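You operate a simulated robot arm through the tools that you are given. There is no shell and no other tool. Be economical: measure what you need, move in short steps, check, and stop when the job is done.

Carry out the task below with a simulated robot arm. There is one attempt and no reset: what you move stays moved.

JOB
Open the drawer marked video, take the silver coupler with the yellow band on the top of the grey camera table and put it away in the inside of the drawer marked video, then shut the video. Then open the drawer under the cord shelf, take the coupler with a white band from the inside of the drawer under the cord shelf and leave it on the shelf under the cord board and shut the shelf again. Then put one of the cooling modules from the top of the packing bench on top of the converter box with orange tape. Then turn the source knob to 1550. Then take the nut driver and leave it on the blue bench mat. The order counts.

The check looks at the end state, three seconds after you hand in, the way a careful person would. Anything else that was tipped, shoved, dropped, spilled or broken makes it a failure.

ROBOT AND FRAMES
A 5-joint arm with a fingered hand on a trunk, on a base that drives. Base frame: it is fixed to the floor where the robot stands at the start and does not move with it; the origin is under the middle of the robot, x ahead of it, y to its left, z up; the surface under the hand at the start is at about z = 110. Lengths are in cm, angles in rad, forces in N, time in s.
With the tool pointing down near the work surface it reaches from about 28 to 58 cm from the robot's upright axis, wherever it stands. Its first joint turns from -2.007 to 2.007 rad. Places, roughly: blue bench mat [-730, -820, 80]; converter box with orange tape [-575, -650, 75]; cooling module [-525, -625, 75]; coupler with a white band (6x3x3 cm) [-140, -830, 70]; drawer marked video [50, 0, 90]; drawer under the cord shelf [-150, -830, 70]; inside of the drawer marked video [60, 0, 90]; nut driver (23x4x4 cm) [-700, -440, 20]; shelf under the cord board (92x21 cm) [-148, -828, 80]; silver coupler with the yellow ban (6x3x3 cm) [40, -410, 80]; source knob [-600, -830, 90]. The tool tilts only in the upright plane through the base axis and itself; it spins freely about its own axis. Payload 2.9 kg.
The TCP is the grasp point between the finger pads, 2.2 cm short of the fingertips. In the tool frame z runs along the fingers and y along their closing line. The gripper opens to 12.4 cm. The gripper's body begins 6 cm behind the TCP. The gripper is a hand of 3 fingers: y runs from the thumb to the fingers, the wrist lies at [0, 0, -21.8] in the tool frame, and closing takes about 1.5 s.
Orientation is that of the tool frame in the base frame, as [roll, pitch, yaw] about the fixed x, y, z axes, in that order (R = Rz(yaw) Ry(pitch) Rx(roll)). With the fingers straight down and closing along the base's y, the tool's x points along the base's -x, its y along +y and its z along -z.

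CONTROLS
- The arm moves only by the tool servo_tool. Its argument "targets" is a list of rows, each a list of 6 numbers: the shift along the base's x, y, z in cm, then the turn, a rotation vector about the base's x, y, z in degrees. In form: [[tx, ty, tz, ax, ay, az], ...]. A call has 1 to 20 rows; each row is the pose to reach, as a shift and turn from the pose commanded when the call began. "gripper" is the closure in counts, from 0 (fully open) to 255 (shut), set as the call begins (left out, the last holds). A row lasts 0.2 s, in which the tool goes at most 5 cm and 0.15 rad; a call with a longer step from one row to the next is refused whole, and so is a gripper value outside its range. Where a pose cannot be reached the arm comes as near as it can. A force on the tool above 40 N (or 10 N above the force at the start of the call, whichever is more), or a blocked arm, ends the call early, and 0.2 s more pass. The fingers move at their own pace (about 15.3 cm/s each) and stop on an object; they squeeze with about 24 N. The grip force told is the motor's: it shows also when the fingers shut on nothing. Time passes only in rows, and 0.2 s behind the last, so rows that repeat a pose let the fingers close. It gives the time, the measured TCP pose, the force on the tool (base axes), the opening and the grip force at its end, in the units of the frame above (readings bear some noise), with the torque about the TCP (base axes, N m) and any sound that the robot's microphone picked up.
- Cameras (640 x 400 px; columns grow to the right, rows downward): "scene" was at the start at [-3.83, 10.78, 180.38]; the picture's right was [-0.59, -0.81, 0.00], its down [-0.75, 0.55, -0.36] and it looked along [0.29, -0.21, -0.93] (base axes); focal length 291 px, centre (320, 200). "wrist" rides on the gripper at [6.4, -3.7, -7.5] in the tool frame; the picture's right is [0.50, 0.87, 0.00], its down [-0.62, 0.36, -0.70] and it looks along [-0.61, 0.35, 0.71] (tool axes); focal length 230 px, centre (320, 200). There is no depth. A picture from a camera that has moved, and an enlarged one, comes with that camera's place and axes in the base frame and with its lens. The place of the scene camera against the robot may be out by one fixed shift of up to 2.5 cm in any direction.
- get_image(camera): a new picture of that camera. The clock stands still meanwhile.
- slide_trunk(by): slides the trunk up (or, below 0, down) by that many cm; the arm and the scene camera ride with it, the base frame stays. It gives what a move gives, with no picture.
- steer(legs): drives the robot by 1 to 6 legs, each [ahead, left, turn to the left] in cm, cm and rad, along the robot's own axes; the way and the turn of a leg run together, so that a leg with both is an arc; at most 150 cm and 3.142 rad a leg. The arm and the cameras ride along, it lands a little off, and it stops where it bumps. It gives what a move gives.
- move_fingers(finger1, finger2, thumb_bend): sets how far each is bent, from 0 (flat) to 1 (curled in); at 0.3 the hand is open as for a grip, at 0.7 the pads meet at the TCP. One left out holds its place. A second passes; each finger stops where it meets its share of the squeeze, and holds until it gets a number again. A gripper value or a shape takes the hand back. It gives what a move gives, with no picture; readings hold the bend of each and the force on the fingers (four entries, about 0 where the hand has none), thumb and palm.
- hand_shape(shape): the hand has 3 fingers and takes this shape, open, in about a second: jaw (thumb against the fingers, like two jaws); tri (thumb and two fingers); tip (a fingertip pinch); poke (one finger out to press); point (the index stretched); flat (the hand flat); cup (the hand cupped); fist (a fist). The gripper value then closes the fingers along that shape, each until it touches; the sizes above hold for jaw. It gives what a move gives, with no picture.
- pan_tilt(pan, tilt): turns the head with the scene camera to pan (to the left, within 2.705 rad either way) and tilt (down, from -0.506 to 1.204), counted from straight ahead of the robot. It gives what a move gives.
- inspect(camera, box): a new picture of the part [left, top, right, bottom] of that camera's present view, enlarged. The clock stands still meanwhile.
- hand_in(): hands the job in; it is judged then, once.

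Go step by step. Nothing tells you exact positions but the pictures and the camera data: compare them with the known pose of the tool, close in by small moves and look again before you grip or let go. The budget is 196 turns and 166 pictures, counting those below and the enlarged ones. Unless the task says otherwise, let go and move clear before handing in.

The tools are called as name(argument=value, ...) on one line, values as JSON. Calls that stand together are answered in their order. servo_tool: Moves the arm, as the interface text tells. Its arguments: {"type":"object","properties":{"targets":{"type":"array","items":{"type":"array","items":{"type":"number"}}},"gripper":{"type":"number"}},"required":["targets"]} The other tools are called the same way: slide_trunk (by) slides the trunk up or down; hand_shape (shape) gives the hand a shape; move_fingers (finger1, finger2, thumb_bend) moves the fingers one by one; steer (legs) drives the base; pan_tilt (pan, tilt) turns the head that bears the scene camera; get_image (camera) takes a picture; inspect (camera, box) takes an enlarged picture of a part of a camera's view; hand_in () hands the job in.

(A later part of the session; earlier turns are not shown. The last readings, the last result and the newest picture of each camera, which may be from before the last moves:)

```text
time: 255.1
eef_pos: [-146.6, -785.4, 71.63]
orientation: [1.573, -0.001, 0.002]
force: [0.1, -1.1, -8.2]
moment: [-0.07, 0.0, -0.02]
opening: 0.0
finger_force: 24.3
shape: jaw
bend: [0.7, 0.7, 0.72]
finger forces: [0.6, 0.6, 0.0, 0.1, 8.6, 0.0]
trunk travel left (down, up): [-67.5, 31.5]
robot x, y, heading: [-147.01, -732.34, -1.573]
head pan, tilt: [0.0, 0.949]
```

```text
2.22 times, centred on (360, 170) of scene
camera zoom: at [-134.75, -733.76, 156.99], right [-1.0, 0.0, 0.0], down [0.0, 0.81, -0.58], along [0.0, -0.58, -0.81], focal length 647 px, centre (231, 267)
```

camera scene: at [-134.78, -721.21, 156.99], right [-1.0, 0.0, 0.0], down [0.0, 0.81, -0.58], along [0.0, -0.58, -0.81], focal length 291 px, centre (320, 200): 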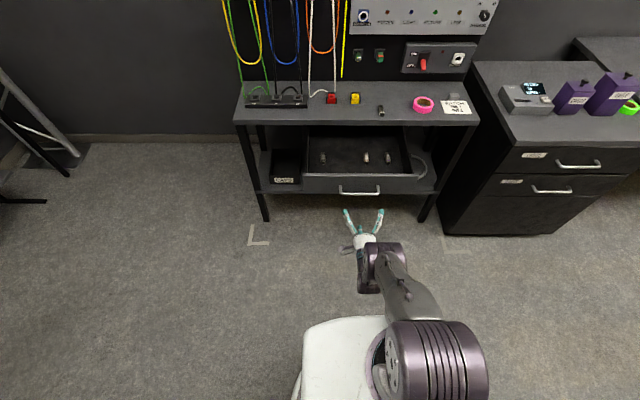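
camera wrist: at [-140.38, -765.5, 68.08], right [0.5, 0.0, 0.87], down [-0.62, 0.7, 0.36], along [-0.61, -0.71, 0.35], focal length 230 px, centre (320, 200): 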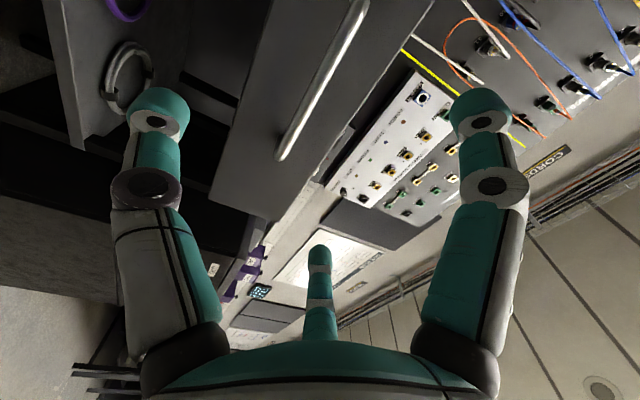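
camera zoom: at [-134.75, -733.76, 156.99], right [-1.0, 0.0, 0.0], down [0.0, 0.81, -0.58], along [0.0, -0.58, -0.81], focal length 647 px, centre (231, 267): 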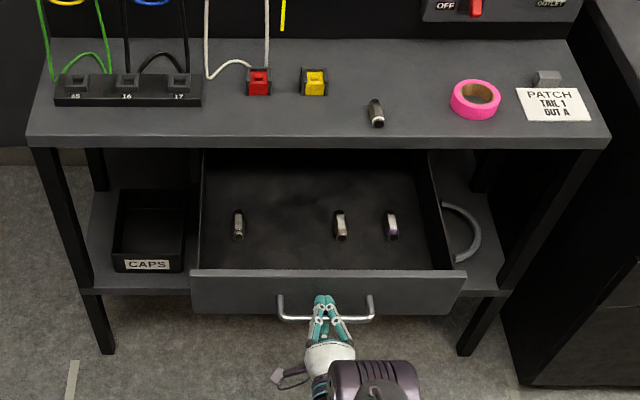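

Gripped; I push the drawer shut (26.5 cm), the last part gently.

steer(legs=[[25, 0, 0]])

steer(legs=[[4, 0, 0]])

inspect(camera="scene", box=[200, 80, 500, 280])

```text
time: 256.9
eef_pos: [-146.3, -810.08, 71.68]
orientation: [1.575, 0.0, 0.005]
force: [0.2, 2.0, -1.6]
moment: [-0.02, 0.0, -0.04]
opening: 0.02
finger_force: 23.7
shape: jaw
bend: [0.7, 0.7, 0.72]
finger forces: [0.1, 0.0, 0.0, 0.0, 0.5, 0.0]
trunk travel left (down, up): [-67.5, 31.5]
robot x, y, heading: [-146.85, -756.8, -1.564]
head pan, tilt: [0.0, 0.949]
```

```text
time: 257.9
eef_pos: [-146.38, -812.82, 71.49]
orientation: [1.574, -0.001, 0.007]
force: [0.2, 5.8, 5.6]
moment: [-0.06, 0.01, 0.02]
opening: 0.02
finger_force: 23.7
shape: jaw
bend: [0.7, 0.7, 0.71]
finger forces: [1.4, 1.6, 0.0, 0.1, 0.0, 0.1]
trunk travel left (down, up): [-67.5, 31.5]
robot x, y, heading: [-146.95, -759.84, -1.564]
head pan, tilt: [0.0, 0.949]
stopped in leg 1: the force on the tool passed its limit at 113 N (the readings are from after the stop); the commanded pose is now the measured one
```

```text
2.00 times, centred on (350, 180) of scene
camera zoom: at [-134.61, -761.23, 156.99], right [-1.0, -0.01, 0.0], down [0.0, 0.81, -0.58], along [0.0, -0.58, -0.81], focal length 582 px, centre (260, 240)
```

zoom: 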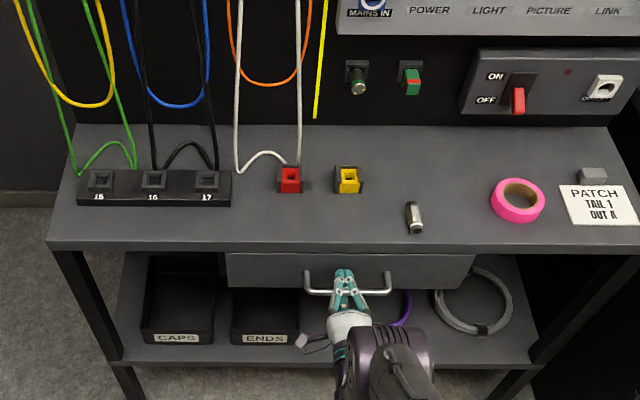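

Shut. Release, back off, raise and fold.

servo_tool(targets=[[0, 0, 0, 0, 0, 0], [0, 0, 0, 0, 0, 0], [0, 0, 0, 0, 0, 0], [0, 0, 0, 0, 0, 0], [0, 0, 0, 0, 0, 0], [0, 0, 0, 0, 0, 0], [0, 0, 0, 0, 0, 0], [0, 0, 0, 0, 0, 0]], gripper=0)

steer(legs=[[-35, 0, 0]])

slide_trunk(by=24)

inspect(camera="scene", box=[200, 40, 500, 240])

```text
time: 259.7
eef_pos: [-146.39, -812.82, 71.31]
orientation: [1.576, 0.0, 0.007]
force: [-0.5, -0.2, 0.3]
moment: [0.03, 0.0, 0.02]
opening: 12.4
finger_force: 0.0
shape: jaw
bend: [0.3, 0.3, 0.3]
finger forces: [0.1, 0.0, 0.0, 0.0, 0.1, 0.1]
trunk travel left (down, up): [-67.5, 31.5]
robot x, y, heading: [-146.72, -759.86, -1.563]
head pan, tilt: [0.0, 0.949]
```

```text
time: 262.0
eef_pos: [-146.55, -777.47, 71.42]
orientation: [1.574, 0.0, 0.007]
force: [0.1, -0.4, -0.3]
moment: [-0.02, 0.0, 0.01]
opening: 12.4
finger_force: 0.0
shape: jaw
bend: [0.3, 0.3, 0.3]
finger forces: [0.0, 0.1, 0.1, 0.0, 0.1, 0.0]
trunk travel left (down, up): [-67.5, 31.5]
robot x, y, heading: [-147.14, -724.46, -1.566]
head pan, tilt: [0.0, 0.949]
```

```text
time: 264.5
eef_pos: [-146.69, -777.46, 95.4]
orientation: [1.577, 0.0, 0.007]
force: [-0.3, 0.4, -0.1]
moment: [-0.01, 0.05, 0.01]
opening: 12.4
finger_force: 0.1
shape: jaw
bend: [0.3, 0.3, 0.3]
finger forces: [0.1, 0.1, 0.0, 0.0, 0.0, 0.1]
trunk travel left (down, up): [-91.5, 7.5]
robot x, y, heading: [-147.05, -724.29, -1.567]
head pan, tilt: [0.0, 0.949]
```

```text
2.00 times, centred on (350, 140) of scene
camera zoom: at [-134.8, -726.09, 180.99], right [-1.0, -0.01, 0.0], down [0.0, 0.81, -0.58], along [0.0, -0.58, -0.81], focal length 582 px, centre (260, 320)
```

zoom: 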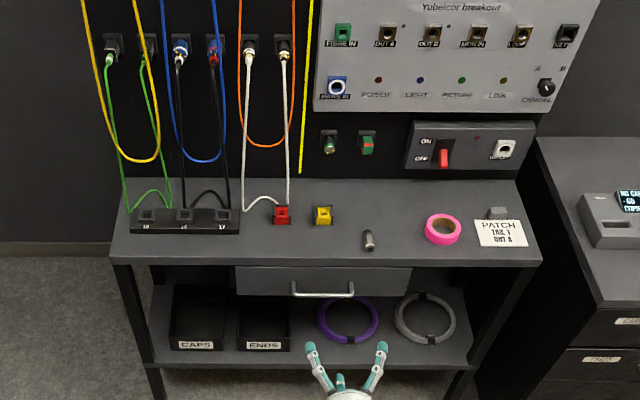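

Second part done. I fold the arm and look toward the packing bench at [-525,-625].

servo_tool(targets=[[0, 0, 2, 8, 0, 0], [0, 0, 4, 16, 0, 0], [0, 2, 6, 24, 0, 0], [0, 4, 9, 32, 0, 0], [0, 6, 12, 40, 0, 0], [0, 8, 15, 48, 0, 0], [0, 10, 18, 56, 0, 0], [0, 12, 20, 64, 0, 0], [0, 14, 22, 72, 0, 0], [0, 15, 24, 80, 0, 0], [0, 16, 25, 85, 0, 0], [0, 16, 25, 90, 0, 0]])

pan_tilt(pan=-1.45, tilt=0.4)

get_image(camera="scene")

```text
time: 267.1
eef_pos: [-146.58, -761.55, 120.46]
orientation: [-3.136, 0.0, -0.002]
force: [0.1, -0.3, 0.3]
moment: [-0.01, -0.01, -0.01]
opening: 12.37
finger_force: 0.0
shape: jaw
bend: [0.3, 0.3, 0.3]
finger forces: [0.0, 0.0, 0.1, 0.0, 0.1, 0.0]
trunk travel left (down, up): [-91.5, 7.5]
robot x, y, heading: [-146.73, -724.58, -1.564]
head pan, tilt: [0.0, 0.949]
```

```text
time: 268.6
eef_pos: [-146.46, -761.33, 120.51]
orientation: [-3.137, 0.0, -0.001]
force: [-0.5, -0.8, -0.4]
moment: [0.0, 0.0, 0.0]
opening: 12.38
finger_force: 0.0
shape: jaw
bend: [0.3, 0.3, 0.3]
finger forces: [0.0, 0.1, 0.0, 0.1, 0.1, 0.0]
trunk travel left (down, up): [-91.5, 7.5]
robot x, y, heading: [-147.17, -724.39, -1.563]
head pan, tilt: [-1.45, 0.4]
```

```text
74 pictures are left
camera scene: at [-144.04, -719.99, 185.65], right [-0.13, 0.99, 0.0], down [0.39, 0.05, -0.92], along [-0.91, -0.12, -0.39], focal length 291 px, centre (320, 200)
```

scene: 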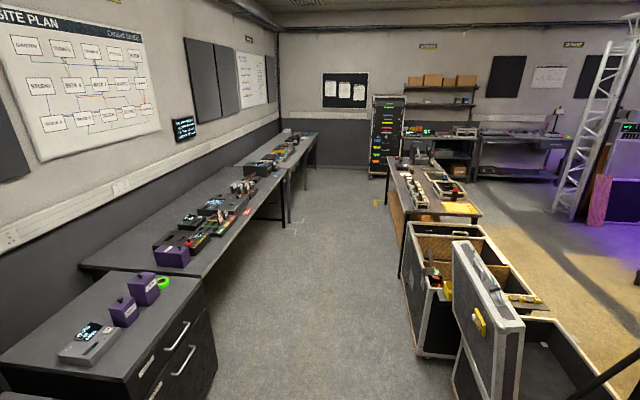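

The aisle between the wall bench and the open cases (y≈-740) leads to the packing bench. I turn and drive along it.

steer(legs=[[0, 0, -1.578], [140, 13, 0], [70, 0, 0]])

pan_tilt(pan=-0.5, tilt=0.6)

get_image(camera="scene")

```text
time: 282.9
eef_pos: [-394.73, -738.94, 120.44]
orientation: [-3.14, -0.001, -1.584]
force: [-0.6, -0.6, 0.0]
moment: [0.03, 0.0, 0.02]
opening: 12.39
finger_force: 0.1
shape: jaw
bend: [0.3, 0.3, 0.3]
finger forces: [0.1, 0.0, 0.1, 0.0, 0.0, 0.1]
trunk travel left (down, up): [-91.5, 7.5]
robot x, y, heading: [-357.55, -738.97, 3.126]
head pan, tilt: [-1.45, 0.4]
```

```text
time: 284.1
eef_pos: [-394.75, -738.97, 120.5]
orientation: [-3.137, 0.0, -1.586]
force: [0.5, 0.2, -1.0]
moment: [0.0, -0.02, 0.02]
opening: 12.37
finger_force: 0.0
shape: jaw
bend: [0.3, 0.3, 0.3]
finger forces: [0.0, 0.0, 0.0, 0.1, 0.2, 0.0]
trunk travel left (down, up): [-91.5, 7.5]
robot x, y, heading: [-357.77, -738.73, 3.13]
head pan, tilt: [-0.499, 0.6]
```

```text
73 pictures are left
camera scene: at [-362.02, -749.65, 183.83], right [0.49, 0.87, 0.0], down [0.49, -0.27, -0.83], along [-0.72, 0.4, -0.56], focal length 291 px, centre (320, 200)
```

scene: 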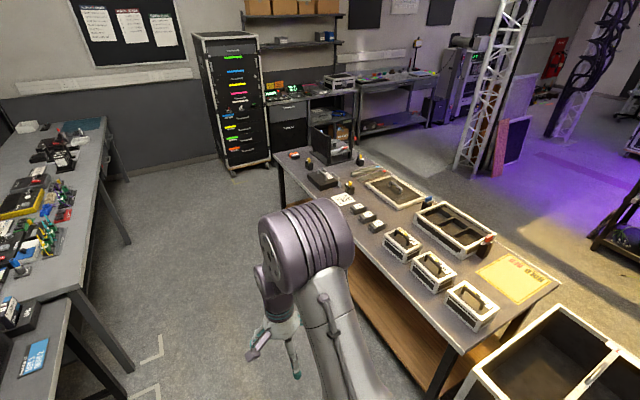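

inspect(camera="scene", box=[260, 110, 500, 260])

inspect(camera="scene", box=[0, 80, 170, 400])

```text
2.67 times, centred on (380, 185) of scene
camera zoom: at [-362.02, -749.65, 183.83], right [0.49, 0.87, 0.0], down [0.49, -0.27, -0.83], along [-0.72, 0.4, -0.56], focal length 776 px, centre (160, 240)
```

zoom: 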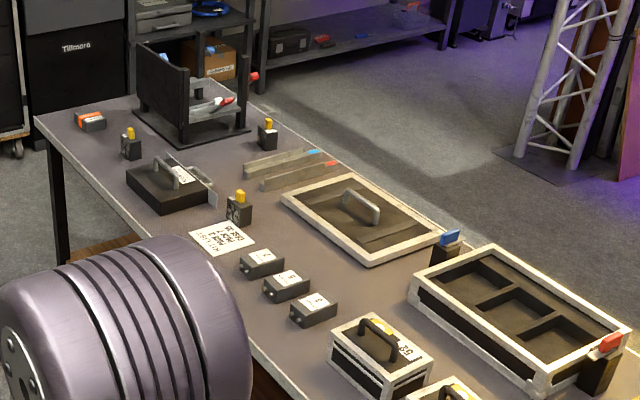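

```text
1.25 times, centred on (85, 240) of scene
camera zoom: at [-362.02, -749.65, 183.83], right [0.49, 0.87, 0.0], down [0.49, -0.27, -0.83], along [-0.72, 0.4, -0.56], focal length 364 px, centre (614, 150)
```

zoom: 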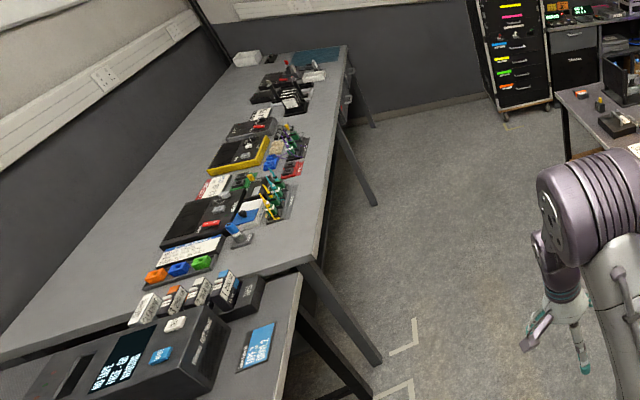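

The converter box with orange tape is at about [-572,-657]. I drive alongside and face the packing bench for a close look.

steer(legs=[[145, 0, 0.012], [40, 0, 0], [0, 0, -1.571]])

pan_tilt(pan=0.15, tilt=0.85)

get_image(camera="scene")

inspect(camera="scene", box=[120, 60, 440, 260])

```text
time: 297.2
eef_pos: [-539.77, -700.64, 120.37]
orientation: [-3.135, 0.0, 3.12]
force: [1.2, -0.6, -0.4]
moment: [0.0, 0.0, -0.02]
opening: 12.4
finger_force: 0.1
shape: jaw
bend: [0.3, 0.3, 0.3]
finger forces: [0.0, 0.1, 0.0, 0.0, 0.1, 0.0]
trunk travel left (down, up): [-91.5, 7.5]
robot x, y, heading: [-540.24, -737.42, 1.556]
head pan, tilt: [-0.499, 0.6]
```

```text
time: 298.2
eef_pos: [-539.91, -700.51, 120.43]
orientation: [-3.136, 0.001, 3.118]
force: [0.5, 0.3, -1.1]
moment: [0.01, -0.01, 0.02]
opening: 12.39
finger_force: 0.0
shape: jaw
bend: [0.3, 0.3, 0.3]
finger forces: [0.0, 0.0, 0.1, 0.0, 0.0, 0.1]
trunk travel left (down, up): [-91.5, 7.5]
robot x, y, heading: [-540.31, -737.72, 1.553]
head pan, tilt: [0.15, 0.85]
```

```text
70 pictures are left
camera scene: at [-558.2, -735.97, 181.75], right [0.99, 0.13, 0.0], down [0.1, -0.74, -0.66], along [-0.09, 0.65, -0.75], focal length 291 px, centre (320, 200)
```

scene: 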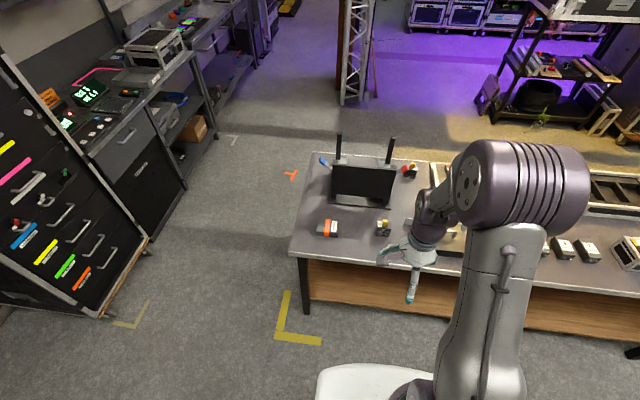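

```text
2.00 times, centred on (280, 160) of scene
camera zoom: at [-558.2, -735.97, 181.75], right [0.99, 0.13, 0.0], down [0.1, -0.74, -0.66], along [-0.09, 0.65, -0.75], focal length 582 px, centre (400, 280)
```

zoom: 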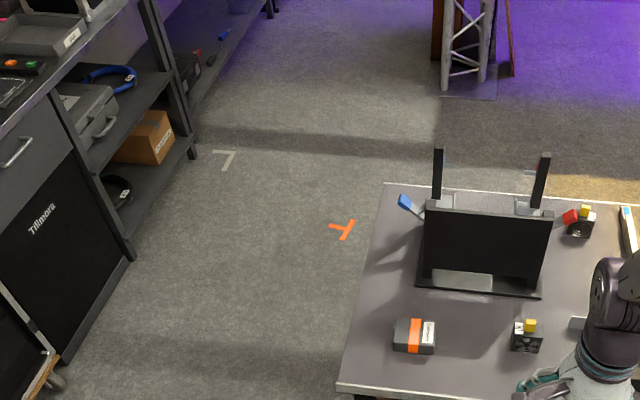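

The cooling modules are the small fan cubes with yellow tabs; the nearest is at about [-542,-658], left of it the converter box at [-567,-660]. I move up to the bench.

steer(legs=[[29, 14, 0.015]])

pan_tilt(pan=0, tilt=1.1)

get_image(camera="wrist")

get_image(camera="scene")

```text
time: 300.3
eef_pos: [-554.0, -671.57, 120.47]
orientation: [-3.138, 0.0, 3.135]
force: [-0.5, 0.5, -0.2]
moment: [-0.02, -0.04, -0.02]
opening: 12.4
finger_force: 0.1
shape: jaw
bend: [0.3, 0.3, 0.3]
finger forces: [0.1, 0.0, 0.1, 0.0, 0.1, 0.0]
trunk travel left (down, up): [-91.5, 7.5]
robot x, y, heading: [-553.92, -708.58, 1.571]
head pan, tilt: [0.15, 0.85]
```

```text
time: 301.1
eef_pos: [-554.04, -671.42, 120.42]
orientation: [-3.137, 0.0, 3.134]
force: [0.1, 0.4, -0.5]
moment: [0.02, 0.01, 0.0]
opening: 12.4
finger_force: 0.0
shape: jaw
bend: [0.3, 0.3, 0.3]
finger forces: [0.1, 0.0, 0.1, 0.0, 0.0, 0.0]
trunk travel left (down, up): [-91.5, 7.5]
robot x, y, heading: [-553.52, -708.42, 1.57]
head pan, tilt: [0.0, 1.1]
```

```text
68 pictures are left
camera wrist: at [-560.49, -675.08, 128.02], right [-0.49, 0.87, 0.0], down [0.62, 0.36, 0.7], along [0.61, 0.34, -0.71], focal length 230 px, centre (320, 200)
```

wrist: 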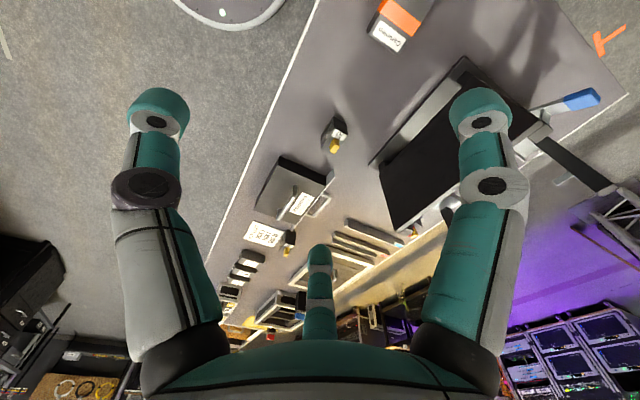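

```text
67 pictures are left
camera scene: at [-570.76, -708.42, 179.97], right [1.0, 0.0, 0.0], down [0.0, -0.89, -0.45], along [0.0, 0.45, -0.89], focal length 291 px, centre (320, 200)
```

scene: 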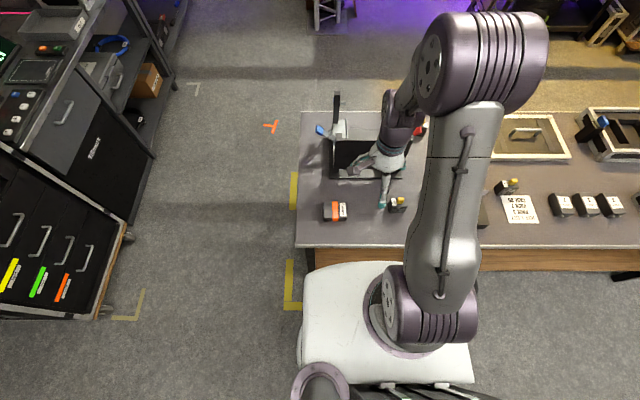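

inspect(camera="scene", box=[300, 170, 420, 245])

inspect(camera="wrist", box=[260, 0, 460, 180])

```text
5.33 times, centred on (360, 208) of scene
camera zoom: at [-570.76, -708.42, 179.97], right [1.0, 0.0, 0.0], down [0.0, -0.89, -0.45], along [0.0, 0.45, -0.89], focal length 1552 px, centre (107, 160)
```

zoom: 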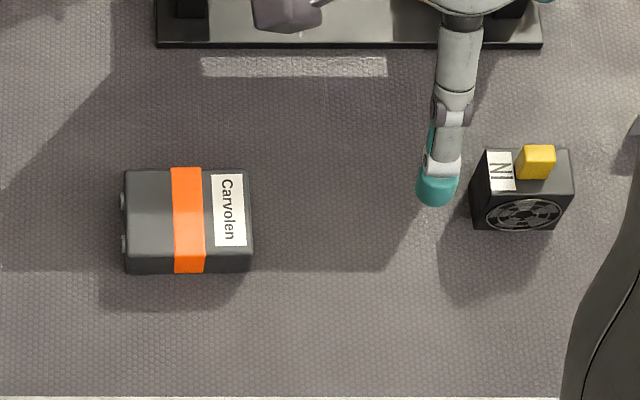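

```text
2.22 times, centred on (360, 90) of wrist
camera zoom: at [-560.49, -675.08, 128.02], right [-0.49, 0.87, 0.0], down [0.62, 0.36, 0.7], along [0.61, 0.34, -0.71], focal length 511 px, centre (231, 444)
```

zoom: 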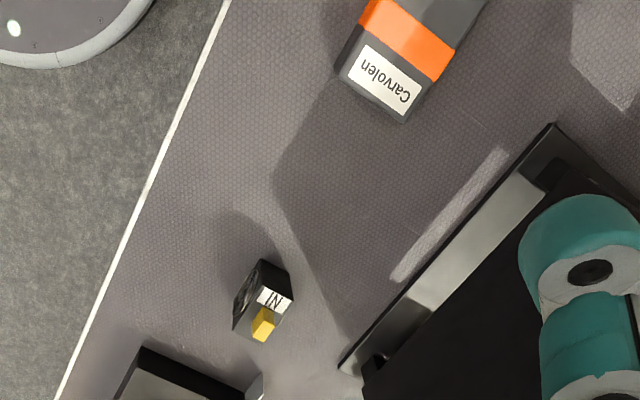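

The module (fan cube, "IN" label, yellow tab) is at about [-539,-659]. I move over it and lower the trunk.

servo_tool(targets=[[4, 3, 0, 0, 0, 0], [8, 6, 0, 0, 0, 0], [12, 9, 0, 0, 0, 0], [14.5, 12, 0, 0, 0, 0], [14.5, 12, 0, 0, 0, 0]])

slide_trunk(by=-20)

get_image(camera="wrist")

inspect(camera="scene", box=[290, 150, 450, 250])

```text
time: 302.3
eef_pos: [-539.57, -659.76, 120.19]
orientation: [-3.138, -0.002, 3.135]
force: [0.5, -0.8, -0.2]
moment: [-0.02, -0.04, -0.02]
opening: 12.42
finger_force: 0.1
shape: jaw
bend: [0.3, 0.3, 0.3]
finger forces: [0.0, 0.0, 0.0, 0.0, 0.0, 0.0]
trunk travel left (down, up): [-91.5, 7.5]
robot x, y, heading: [-553.73, -708.41, 1.571]
head pan, tilt: [0.0, 1.1]
```

```text
time: 304.5
eef_pos: [-539.42, -659.64, 100.25]
orientation: [-3.137, -0.001, 3.134]
force: [0.5, 0.3, 0.9]
moment: [-0.01, -0.01, 0.01]
opening: 12.38
finger_force: 0.0
shape: jaw
bend: [0.3, 0.3, 0.3]
finger forces: [0.1, 0.0, 0.1, 0.0, 0.0, 0.0]
trunk travel left (down, up): [-71.5, 27.5]
robot x, y, heading: [-553.97, -708.62, 1.57]
head pan, tilt: [0.0, 1.1]
```

```text
64 pictures are left
camera wrist: at [-545.92, -663.23, 107.88], right [-0.49, 0.87, 0.0], down [0.62, 0.35, 0.7], along [0.61, 0.34, -0.71], focal length 230 px, centre (320, 200)
```

wrist: 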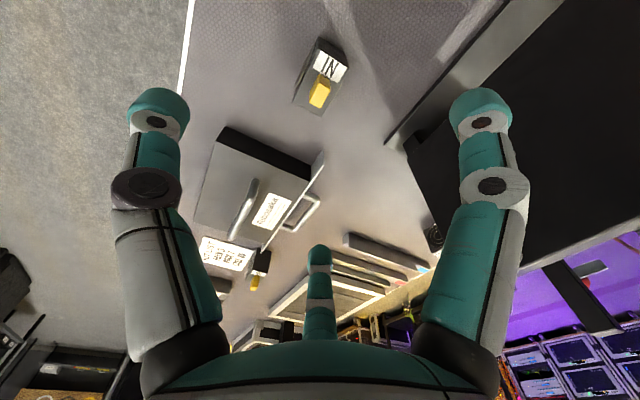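

```text
4.00 times, centred on (370, 200) of scene
camera zoom: at [-570.72, -708.49, 159.97], right [1.0, 0.0, 0.0], down [0.0, -0.89, -0.45], along [0.0, 0.45, -0.89], focal length 1164 px, centre (120, 200)
```

zoom: 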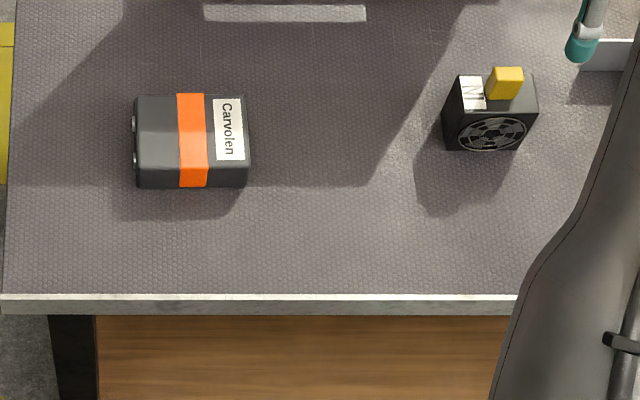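

The module is about 5.8 wide, 3 deep with top at z≈81.7, centred at [-538.9,-659.3]. I turn the hand to pinch its thin faces, and descend.

servo_tool(targets=[[0, 0, 0, 0, 0, 8], [0, 0, 0, 0, 0, 16], [0, 0, 0, 0, 0, 24], [0, 0, 0, 0, 0, 32], [0, 0, 0, 0, 0, 40], [0, 0, 0, 0, 0, 48], [0, 0, 0, 0, 0, 56], [0, 0, 0, 0, 0, 64], [0, 0, 0, 0, 0, 72], [0.3, 0.2, 0, 0, 0, 80], [0.6, 0.4, 0, 0, 0, 88], [0.6, 0.4, 0, 0, 0, 90], [0.6, 0.4, -4, 0, 0, 90], [0.6, 0.4, -8, 0, 0, 90], [0.6, 0.4, -10, 0, 0, 90], [0.6, 0.4, -10, 0, 0, 90]])

get_image(camera="wrist")

```text
time: 307.9
eef_pos: [-538.77, -659.2, 90.2]
orientation: [3.141, 0.0, -1.58]
force: [-0.2, -0.1, -0.5]
moment: [-0.01, -0.01, -0.01]
opening: 12.37
finger_force: 0.0
shape: jaw
bend: [0.3, 0.3, 0.3]
finger forces: [0.0, 0.0, 0.1, 0.1, 0.0, 0.0]
trunk travel left (down, up): [-71.5, 27.5]
robot x, y, heading: [-553.9, -708.56, 1.566]
head pan, tilt: [0.0, 1.1]
```

```text
62 pictures are left
camera wrist: at [-535.16, -665.63, 97.8], right [-0.87, -0.49, 0.0], down [-0.35, 0.62, 0.7], along [-0.35, 0.61, -0.71], focal length 230 px, centre (320, 200)
```

wrist: 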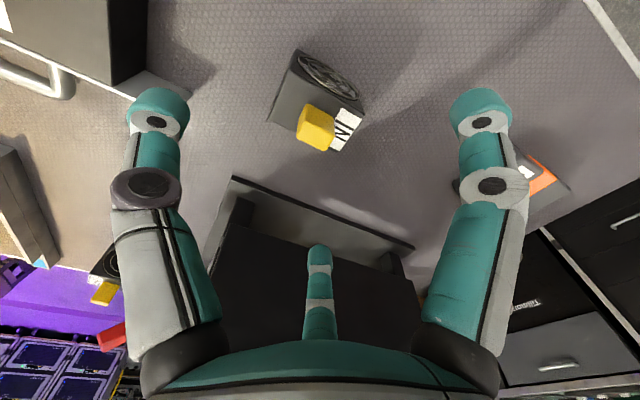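

move_fingers(finger1=0.37, finger2=0.37, thumb_bend=0.37)

servo_tool(targets=[[-0.1, -0.2, -3, 0, 0, 0], [-0.1, -0.2, -6, 0, 0, 0], [-0.1, -0.2, -8, 0, 0, 0], [-0.1, -0.2, -9, 0, 0, 0], [-0.1, -0.2, -10, 0, 0, 0], [-0.1, -0.2, -10, 0, 0, 0]])

get_image(camera="wrist")

inspect(camera="scene", box=[310, 140, 470, 240])

```text
time: 308.9
eef_pos: [-538.9, -659.1, 90.15]
orientation: [3.141, 0.001, -1.577]
force: [0.4, -0.1, 0.2]
moment: [0.0, -0.03, -0.01]
opening: 8.58
finger_force: 0.0
shape: fingers
bend: [0.37, 0.37, 0.37]
finger forces: [0.0, 0.1, 0.0, 0.0, 0.0, 0.1]
trunk travel left (down, up): [-71.5, 27.5]
robot x, y, heading: [-553.79, -708.16, 1.573]
head pan, tilt: [0.0, 1.1]
```

```text
time: 310.3
eef_pos: [-539.05, -659.31, 80.24]
orientation: [-3.141, 0.0, -1.579]
force: [-0.4, 0.0, -0.2]
moment: [0.03, 0.02, -0.02]
opening: 8.56
finger_force: 0.1
shape: fingers
bend: [0.37, 0.37, 0.37]
finger forces: [0.1, 0.0, 0.0, 0.0, 0.0, 0.1]
trunk travel left (down, up): [-71.5, 27.5]
robot x, y, heading: [-553.45, -708.41, 1.569]
head pan, tilt: [0.0, 1.1]
```

```text
61 pictures are left
camera wrist: at [-535.39, -665.84, 87.83], right [-0.87, -0.49, 0.0], down [-0.35, 0.62, 0.7], along [-0.35, 0.61, -0.71], focal length 230 px, centre (320, 200)
```

wrist: 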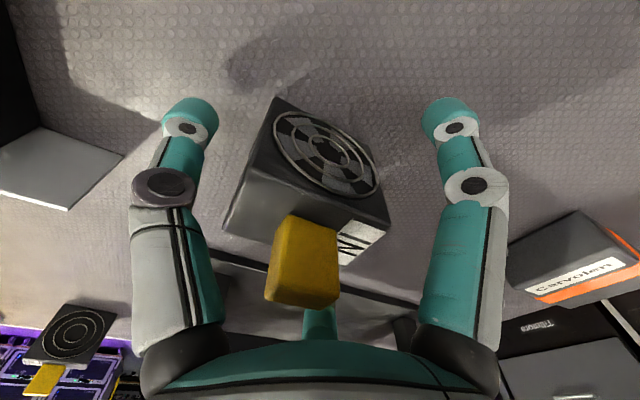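

```text
4.00 times, centred on (390, 190) of scene
camera zoom: at [-570.72, -708.49, 159.97], right [1.0, 0.0, 0.0], down [0.0, -0.89, -0.45], along [0.0, 0.45, -0.89], focal length 1164 px, centre (40, 240)
```

zoom: 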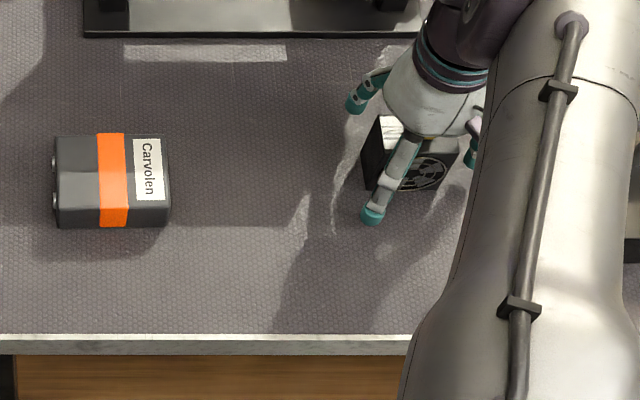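

Well centred. I close the fingers.

move_fingers(finger1=0.7, finger2=0.7, thumb_bend=0.7)

get_image(camera="wrist")

```text
time: 311.3
eef_pos: [-539.01, -659.45, 80.22]
orientation: [3.142, -0.001, -1.579]
force: [1.3, -0.9, 0.7]
moment: [0.0, 0.01, -0.01]
opening: 2.59
finger_force: 11.8
shape: fingers
bend: [0.57, 0.56, 0.62]
finger forces: [6.7, 7.4, 0.1, 0.0, 9.5, 0.0]
trunk travel left (down, up): [-71.5, 27.5]
robot x, y, heading: [-553.77, -708.37, 1.569]
head pan, tilt: [0.0, 1.1]
```

```text
59 pictures are left
camera wrist: at [-535.39, -665.83, 87.83], right [-0.87, -0.49, 0.0], down [-0.35, 0.62, 0.7], along [-0.35, 0.61, -0.71], focal length 230 px, centre (320, 200)
```

wrist: 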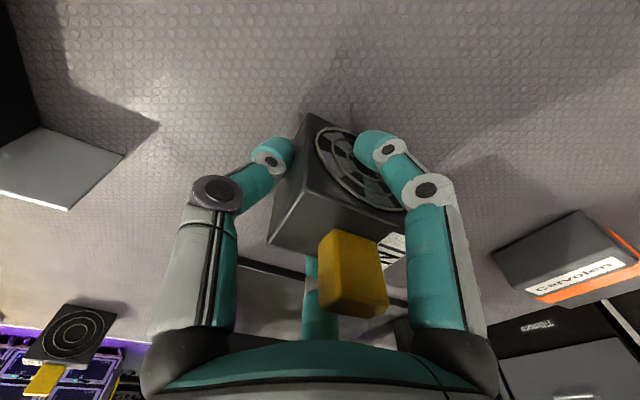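

Held by all three digits. I lift.

slide_trunk(by=14)

get_image(camera="wrist")

```text
time: 312.9
eef_pos: [-539.09, -659.4, 94.14]
orientation: [3.142, -0.001, -1.577]
force: [-1.0, -0.9, -1.0]
moment: [-0.02, -0.03, 0.01]
opening: 2.58
finger_force: 11.3
shape: fingers
bend: [0.57, 0.56, 0.62]
finger forces: [6.6, 7.2, 0.0, 0.0, 9.6, 0.0]
trunk travel left (down, up): [-85.5, 13.5]
robot x, y, heading: [-553.78, -708.58, 1.567]
head pan, tilt: [0.0, 1.1]
```

```text
58 pictures are left
camera wrist: at [-535.38, -665.81, 101.82], right [-0.87, -0.49, 0.0], down [-0.35, 0.62, 0.7], along [-0.35, 0.61, -0.71], focal length 230 px, centre (320, 200)
```

wrist: 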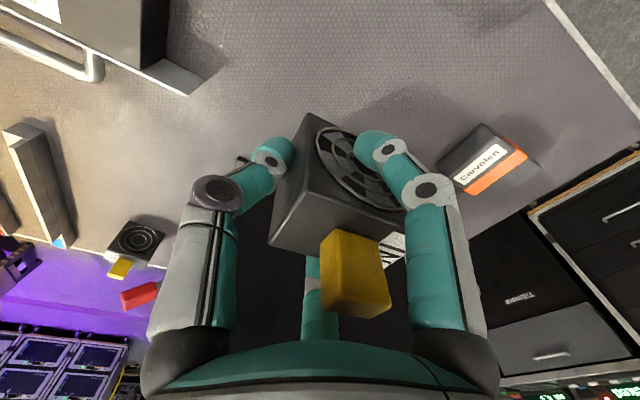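

Converter box centre is about [-562.5,-662], ~3.2 cm tall; the module sits ~1.8 cm to -x of the TCP. I carry it over the box.

servo_tool(targets=[[-4, -0.5, 0, 0, 0, 0], [-8, -1, 0, 0, 0, 0], [-12, -1.5, 0, 0, 0, 0], [-16, -2, 0, 0, 0, 0], [-20, -2.5, 0, 0, 0, 0], [-21.6, -2.6, 0, 0, 0, 0], [-21.6, -2.6, 0, 0, 0, 0]])

slide_trunk(by=-7)

inspect(camera="scene", box=[290, 140, 450, 240])

get_image(camera="wrist")

```text
time: 314.6
eef_pos: [-560.69, -661.97, 94.19]
orientation: [-3.142, 0.0, -1.577]
force: [1.0, -0.3, -1.4]
moment: [0.01, -0.02, 0.01]
opening: 2.54
finger_force: 12.0
shape: fingers
bend: [0.57, 0.56, 0.62]
finger forces: [6.5, 7.1, 0.0, 0.0, 9.3, 0.0]
trunk travel left (down, up): [-85.5, 13.5]
robot x, y, heading: [-553.85, -708.06, 1.568]
head pan, tilt: [0.0, 1.1]
```

```text
time: 315.6
eef_pos: [-560.59, -662.0, 87.25]
orientation: [-3.141, 0.0, -1.578]
force: [-0.2, -0.1, -1.5]
moment: [0.0, -0.01, 0.0]
opening: 2.53
finger_force: 11.7
shape: fingers
bend: [0.57, 0.56, 0.62]
finger forces: [6.5, 7.3, 0.0, 0.0, 9.2, 0.0]
trunk travel left (down, up): [-78.5, 20.5]
robot x, y, heading: [-553.87, -708.29, 1.57]
head pan, tilt: [0.0, 1.1]
```

```text
4.00 times, centred on (370, 190) of scene
camera zoom: at [-570.73, -708.47, 166.97], right [1.0, 0.0, 0.0], down [0.0, -0.89, -0.45], along [0.0, 0.45, -0.89], focal length 1164 px, centre (120, 240)
```

zoom: 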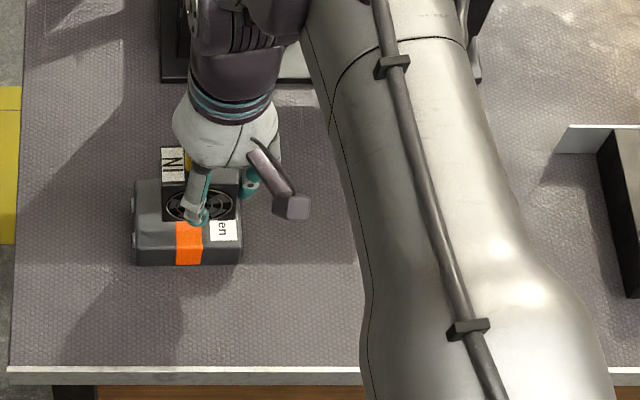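

```text
56 pictures are left
camera wrist: at [-557.0, -668.44, 94.81], right [-0.87, -0.49, 0.0], down [-0.35, 0.62, 0.7], along [-0.35, 0.61, -0.71], focal length 230 px, centre (320, 200)
```

wrist: 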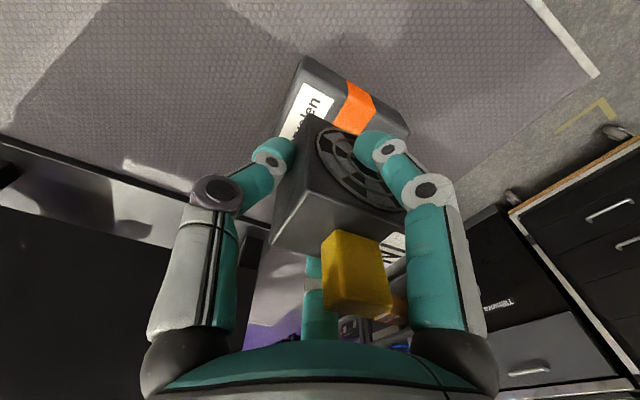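

By the picture the module is ~1.3 cm too near the front; I shift it and lower until light contact.

servo_tool(targets=[[-0.4, 1.2, 0, 0, 0, 0], [-0.4, 1.2, -1, 0, 0, 0], [-0.4, 1.2, -2, 0, 0, 0], [-0.4, 1.2, -2.6, 0, 0, 0], [-0.4, 1.2, -2.6, 0, 0, 0]])

inspect(camera="scene", box=[290, 140, 450, 240])

```text
time: 316.8
eef_pos: [-561.13, -660.79, 84.47]
orientation: [3.141, 0.0, -1.578]
force: [-0.5, 0.4, -2.8]
moment: [0.01, 0.0, 0.0]
opening: 2.56
finger_force: 11.1
shape: fingers
bend: [0.57, 0.56, 0.62]
finger forces: [6.6, 7.2, 0.0, 0.0, 9.1, 0.1]
trunk travel left (down, up): [-78.5, 20.5]
robot x, y, heading: [-553.85, -708.26, 1.567]
head pan, tilt: [0.0, 1.1]
```

```text
4.00 times, centred on (370, 190) of scene
camera zoom: at [-570.73, -708.46, 166.97], right [1.0, 0.0, 0.0], down [0.0, -0.89, -0.45], along [0.0, 0.45, -0.89], focal length 1164 px, centre (120, 240)
```

zoom: 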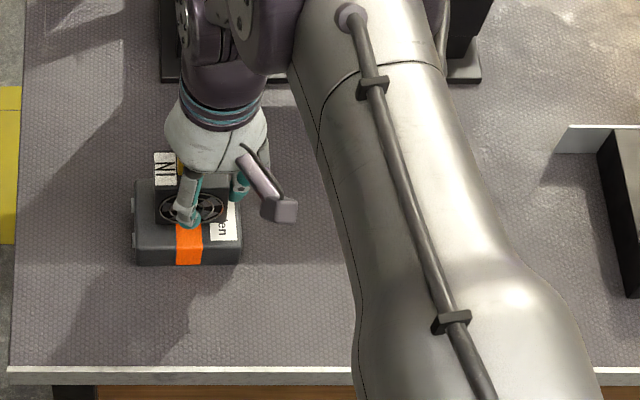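

servo_tool(targets=[[0, 0, -0.4, 0, 0, 0], [0, 0, -0.8, 0, 0, 0], [0, 0, -0.8, 0, 0, 0]])

```text
time: 317.6
eef_pos: [-561.12, -660.74, 83.84]
orientation: [3.141, 0.002, -1.577]
force: [0.5, 0.0, 0.6]
moment: [-0.01, 0.02, 0.01]
opening: 2.51
finger_force: 11.8
shape: fingers
bend: [0.57, 0.56, 0.62]
finger forces: [6.7, 7.4, 0.1, 0.0, 9.3, 0.1]
trunk travel left (down, up): [-78.5, 20.5]
robot x, y, heading: [-554.03, -708.35, 1.568]
head pan, tilt: [0.0, 1.1]
```

servo_tool(targets=[[0, 0, -0.3, 0, 0, 0], [0, 0, -0.6, 0, 0, 0], [0, 0, -0.6, 0, 0, 0]])

```text
time: 318.4
eef_pos: [-560.97, -660.87, 83.34]
orientation: [3.14, 0.002, -1.578]
force: [4.4, 2.4, 19.8]
moment: [0.12, -0.06, -0.03]
opening: 2.37
finger_force: 14.7
shape: fingers
bend: [0.58, 0.56, 0.65]
finger forces: [8.4, 10.3, 0.0, 0.0, 10.7, 0.0]
trunk travel left (down, up): [-78.5, 20.5]
robot x, y, heading: [-553.38, -708.65, 1.571]
head pan, tilt: [0.0, 1.1]
```

Firm contact. I ease up 0.4 cm and open the fingers moderately.

servo_tool(targets=[[0, 0, 0.3, 0, 0, 0], [0, 0, 0.3, 0, 0, 0]])

move_fingers(finger1=0.4, finger2=0.4, thumb_bend=0.4)

get_image(camera="wrist")

```text
time: 319.0
eef_pos: [-561.04, -661.04, 83.46]
orientation: [3.14, -0.002, -1.579]
force: [1.6, -0.3, 3.0]
moment: [0.03, 0.0, 0.01]
opening: 2.34
finger_force: 12.4
shape: fingers
bend: [0.57, 0.56, 0.65]
finger forces: [7.5, 8.2, 0.1, 0.1, 8.9, 0.0]
trunk travel left (down, up): [-78.5, 20.5]
robot x, y, heading: [-553.92, -708.21, 1.571]
head pan, tilt: [0.0, 1.1]
```

```text
time: 320.0
eef_pos: [-561.0, -660.86, 83.54]
orientation: [-3.142, -0.001, -1.577]
force: [0.4, -0.4, -0.5]
moment: [0.05, -0.03, 0.01]
opening: 7.67
finger_force: 0.1
shape: fingers
bend: [0.4, 0.4, 0.4]
finger forces: [0.0, 0.1, 0.0, 0.1, 0.1, 0.0]
trunk travel left (down, up): [-78.5, 20.5]
robot x, y, heading: [-554.03, -708.19, 1.57]
head pan, tilt: [0.0, 1.1]
```

```text
54 pictures are left
camera wrist: at [-557.4, -667.25, 91.13], right [-0.87, -0.49, 0.0], down [-0.35, 0.62, 0.7], along [-0.35, 0.61, -0.71], focal length 230 px, centre (320, 200)
```

wrist: 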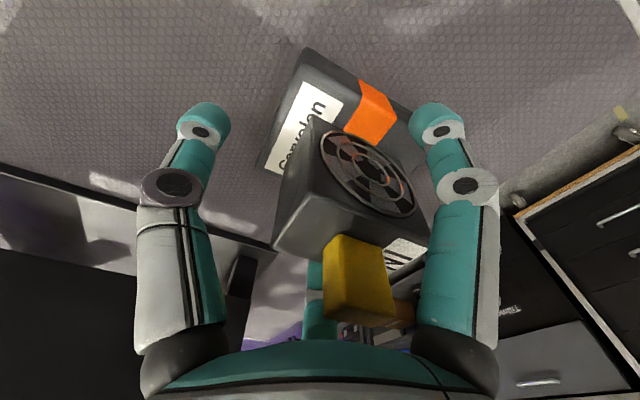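

The module stands on the box, fingers clear. I raise straight up and look.

slide_trunk(by=20)

steer(legs=[[-28, 0, 0]])

inspect(camera="scene", box=[240, 60, 480, 220])

```text
time: 322.2
eef_pos: [-561.14, -660.79, 103.64]
orientation: [-3.141, 0.001, -1.578]
force: [0.4, 1.1, -0.2]
moment: [-0.03, -0.01, 0.0]
opening: 7.69
finger_force: 0.0
shape: fingers
bend: [0.4, 0.4, 0.4]
finger forces: [0.0, 0.1, 0.0, 0.0, 0.1, 0.0]
trunk travel left (down, up): [-98.5, 0.5]
robot x, y, heading: [-553.78, -708.49, 1.566]
head pan, tilt: [0.0, 1.1]
```

```text
time: 324.2
eef_pos: [-561.39, -688.95, 103.48]
orientation: [-3.141, -0.001, -1.569]
force: [-0.4, -0.4, 0.0]
moment: [0.01, 0.01, -0.02]
opening: 7.71
finger_force: 0.0
shape: fingers
bend: [0.4, 0.4, 0.4]
finger forces: [0.0, 0.1, 0.0, 0.0, 0.1, 0.0]
trunk travel left (down, up): [-98.5, 0.5]
robot x, y, heading: [-553.58, -736.57, 1.573]
head pan, tilt: [0.0, 1.1]
```

```text
2.50 times, centred on (360, 140) of scene
camera zoom: at [-570.67, -736.55, 186.97], right [1.0, 0.01, 0.0], down [0.01, -0.89, -0.45], along [0.0, 0.45, -0.89], focal length 728 px, centre (220, 350)
```

zoom: 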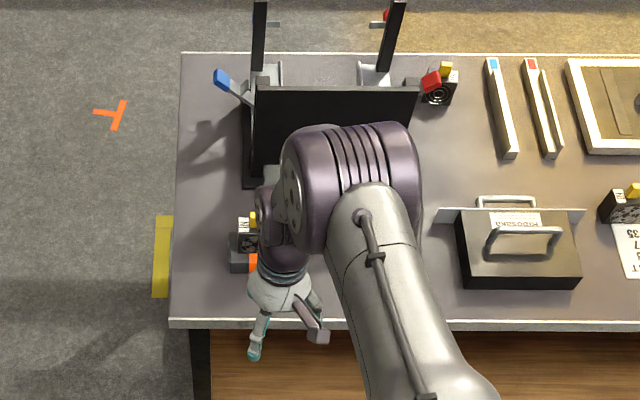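

Module is on the converter box. Next the source knob at [-600,-830]: I retract, turn round and look.

servo_tool(targets=[[1, -3, 3, 0, 0, 0], [3, -6, 6, 0, 0, 0], [5, -8, 10, 0, 0, 0], [7, -10, 14, 0, 0, 0]], gripper=0)

steer(legs=[[0, 0, 1.57], [47, 0, 0], [0, 0, 1.57]])

pan_tilt(pan=0, tilt=0.85)

get_image(camera="scene")

```text
time: 325.2
eef_pos: [-554.31, -699.24, 117.52]
orientation: [3.141, 0.001, -1.571]
force: [0.7, -0.4, 0.0]
moment: [0.04, 0.0, -0.02]
opening: 12.41
finger_force: 0.0
shape: jaw
bend: [0.3, 0.3, 0.3]
finger forces: [0.0, 0.1, 0.0, 0.0, 0.1, 0.0]
trunk travel left (down, up): [-98.5, 0.5]
robot x, y, heading: [-553.84, -736.67, 1.572]
head pan, tilt: [0.0, 1.1]
```

```text
time: 335.6
eef_pos: [-600.07, -774.27, 117.41]
orientation: [-3.14, 0.001, 1.562]
force: [-0.1, -0.3, 0.2]
moment: [0.01, 0.03, 0.0]
opening: 12.41
finger_force: 0.0
shape: jaw
bend: [0.3, 0.3, 0.3]
finger forces: [0.0, 0.0, 0.0, 0.0, 0.1, 0.0]
trunk travel left (down, up): [-98.5, 0.5]
robot x, y, heading: [-600.3, -736.7, -1.575]
head pan, tilt: [0.0, 1.1]
```

```text
time: 336.4
eef_pos: [-600.07, -774.23, 117.46]
orientation: [-3.14, 0.0, 1.56]
force: [-0.2, -0.2, 1.3]
moment: [0.02, 0.04, -0.02]
opening: 12.37
finger_force: 0.1
shape: jaw
bend: [0.3, 0.3, 0.3]
finger forces: [0.0, 0.1, 0.1, 0.0, 0.1, 0.0]
trunk travel left (down, up): [-98.5, 0.5]
robot x, y, heading: [-600.16, -736.76, -1.578]
head pan, tilt: [0.0, 0.85]
```

```text
52 pictures are left
camera scene: at [-588.1, -739.1, 188.74], right [-1.0, 0.0, 0.0], down [0.0, 0.75, -0.66], along [0.0, -0.66, -0.75], focal length 291 px, centre (320, 200)
```

scene: 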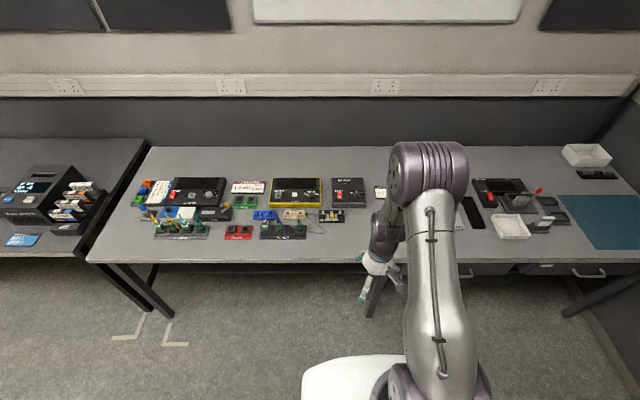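

inspect(camera="scene", box=[220, 160, 400, 250])

inspect(camera="scene", box=[440, 140, 640, 280])

```text
3.56 times, centred on (310, 205) of scene
camera zoom: at [-588.1, -739.1, 188.74], right [-1.0, 0.0, 0.0], down [0.0, 0.75, -0.66], along [0.0, -0.66, -0.75], focal length 1035 px, centre (356, 182)
```

zoom: 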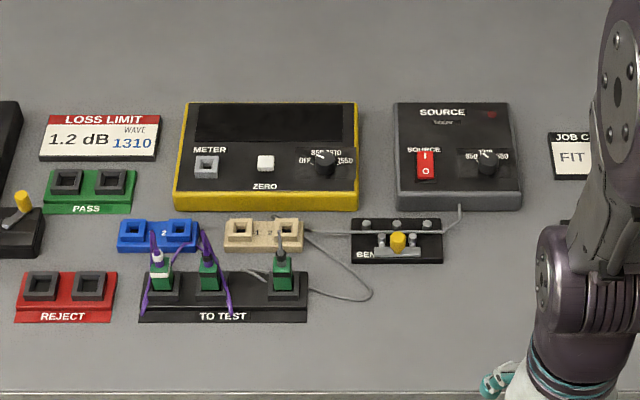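

```text
2.86 times, centred on (540, 210) of scene
camera zoom: at [-588.1, -739.1, 188.74], right [-1.0, 0.0, 0.0], down [0.0, 0.75, -0.66], along [0.0, -0.66, -0.75], focal length 832 px, centre (-309, 171)
```

zoom: 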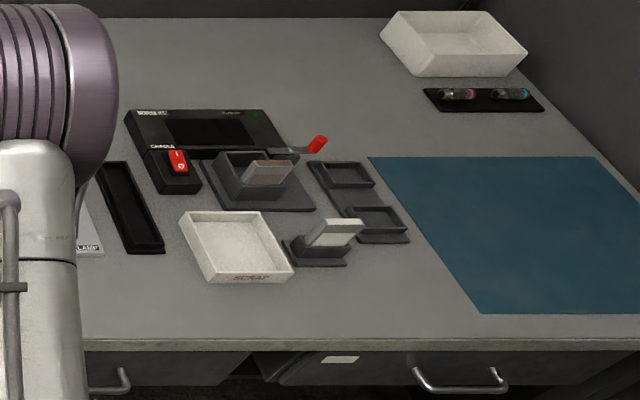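

inspect(camera="scene", box=[328, 180, 372, 222])

steer(legs=[[34, 15, 0.005]])

get_image(camera="wrist")

get_image(camera="scene")

```text
9.52 times, centred on (350, 201) of scene
camera zoom: at [-588.1, -739.1, 188.74], right [-1.0, 0.0, 0.0], down [0.0, 0.75, -0.66], along [0.0, -0.66, -0.75], focal length 2772 px, centre (34, 190)
```

zoom: 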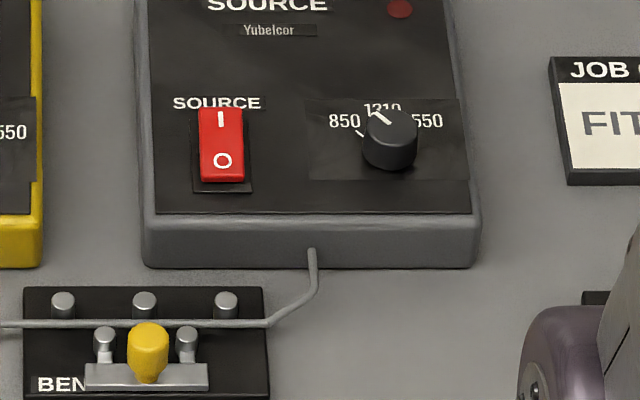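

```text
time: 338.7
eef_pos: [-584.76, -808.6, 117.36]
orientation: [-3.139, 0.002, 1.571]
force: [-0.3, 0.1, 0.6]
moment: [0.01, 0.01, 0.0]
opening: 12.37
finger_force: 0.0
shape: jaw
bend: [0.3, 0.3, 0.3]
finger forces: [0.0, 0.1, 0.0, 0.1, 0.0, 0.0]
trunk travel left (down, up): [-98.5, 0.5]
robot x, y, heading: [-585.37, -771.54, -1.568]
head pan, tilt: [0.0, 0.85]
```

```text
48 pictures are left
camera wrist: at [-588.35, -802.21, 125.03], right [0.87, 0.5, 0.0], down [0.36, -0.62, 0.7], along [0.35, -0.61, -0.71], focal length 230 px, centre (320, 200)
```

wrist: 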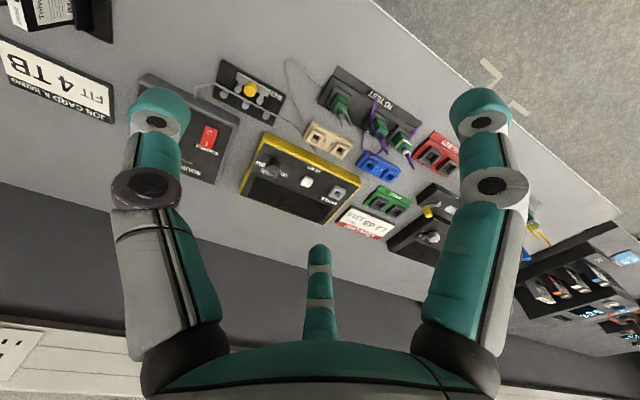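

```text
47 pictures are left
camera scene: at [-573.07, -773.26, 188.75], right [-1.0, -0.01, 0.0], down [0.0, 0.75, -0.66], along [0.0, -0.66, -0.75], focal length 291 px, centre (320, 200)
```

scene: 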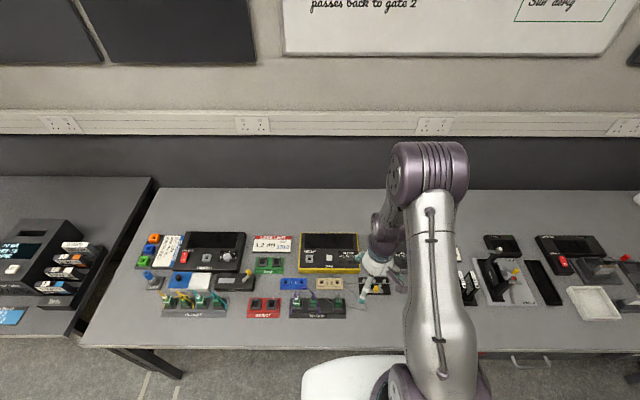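

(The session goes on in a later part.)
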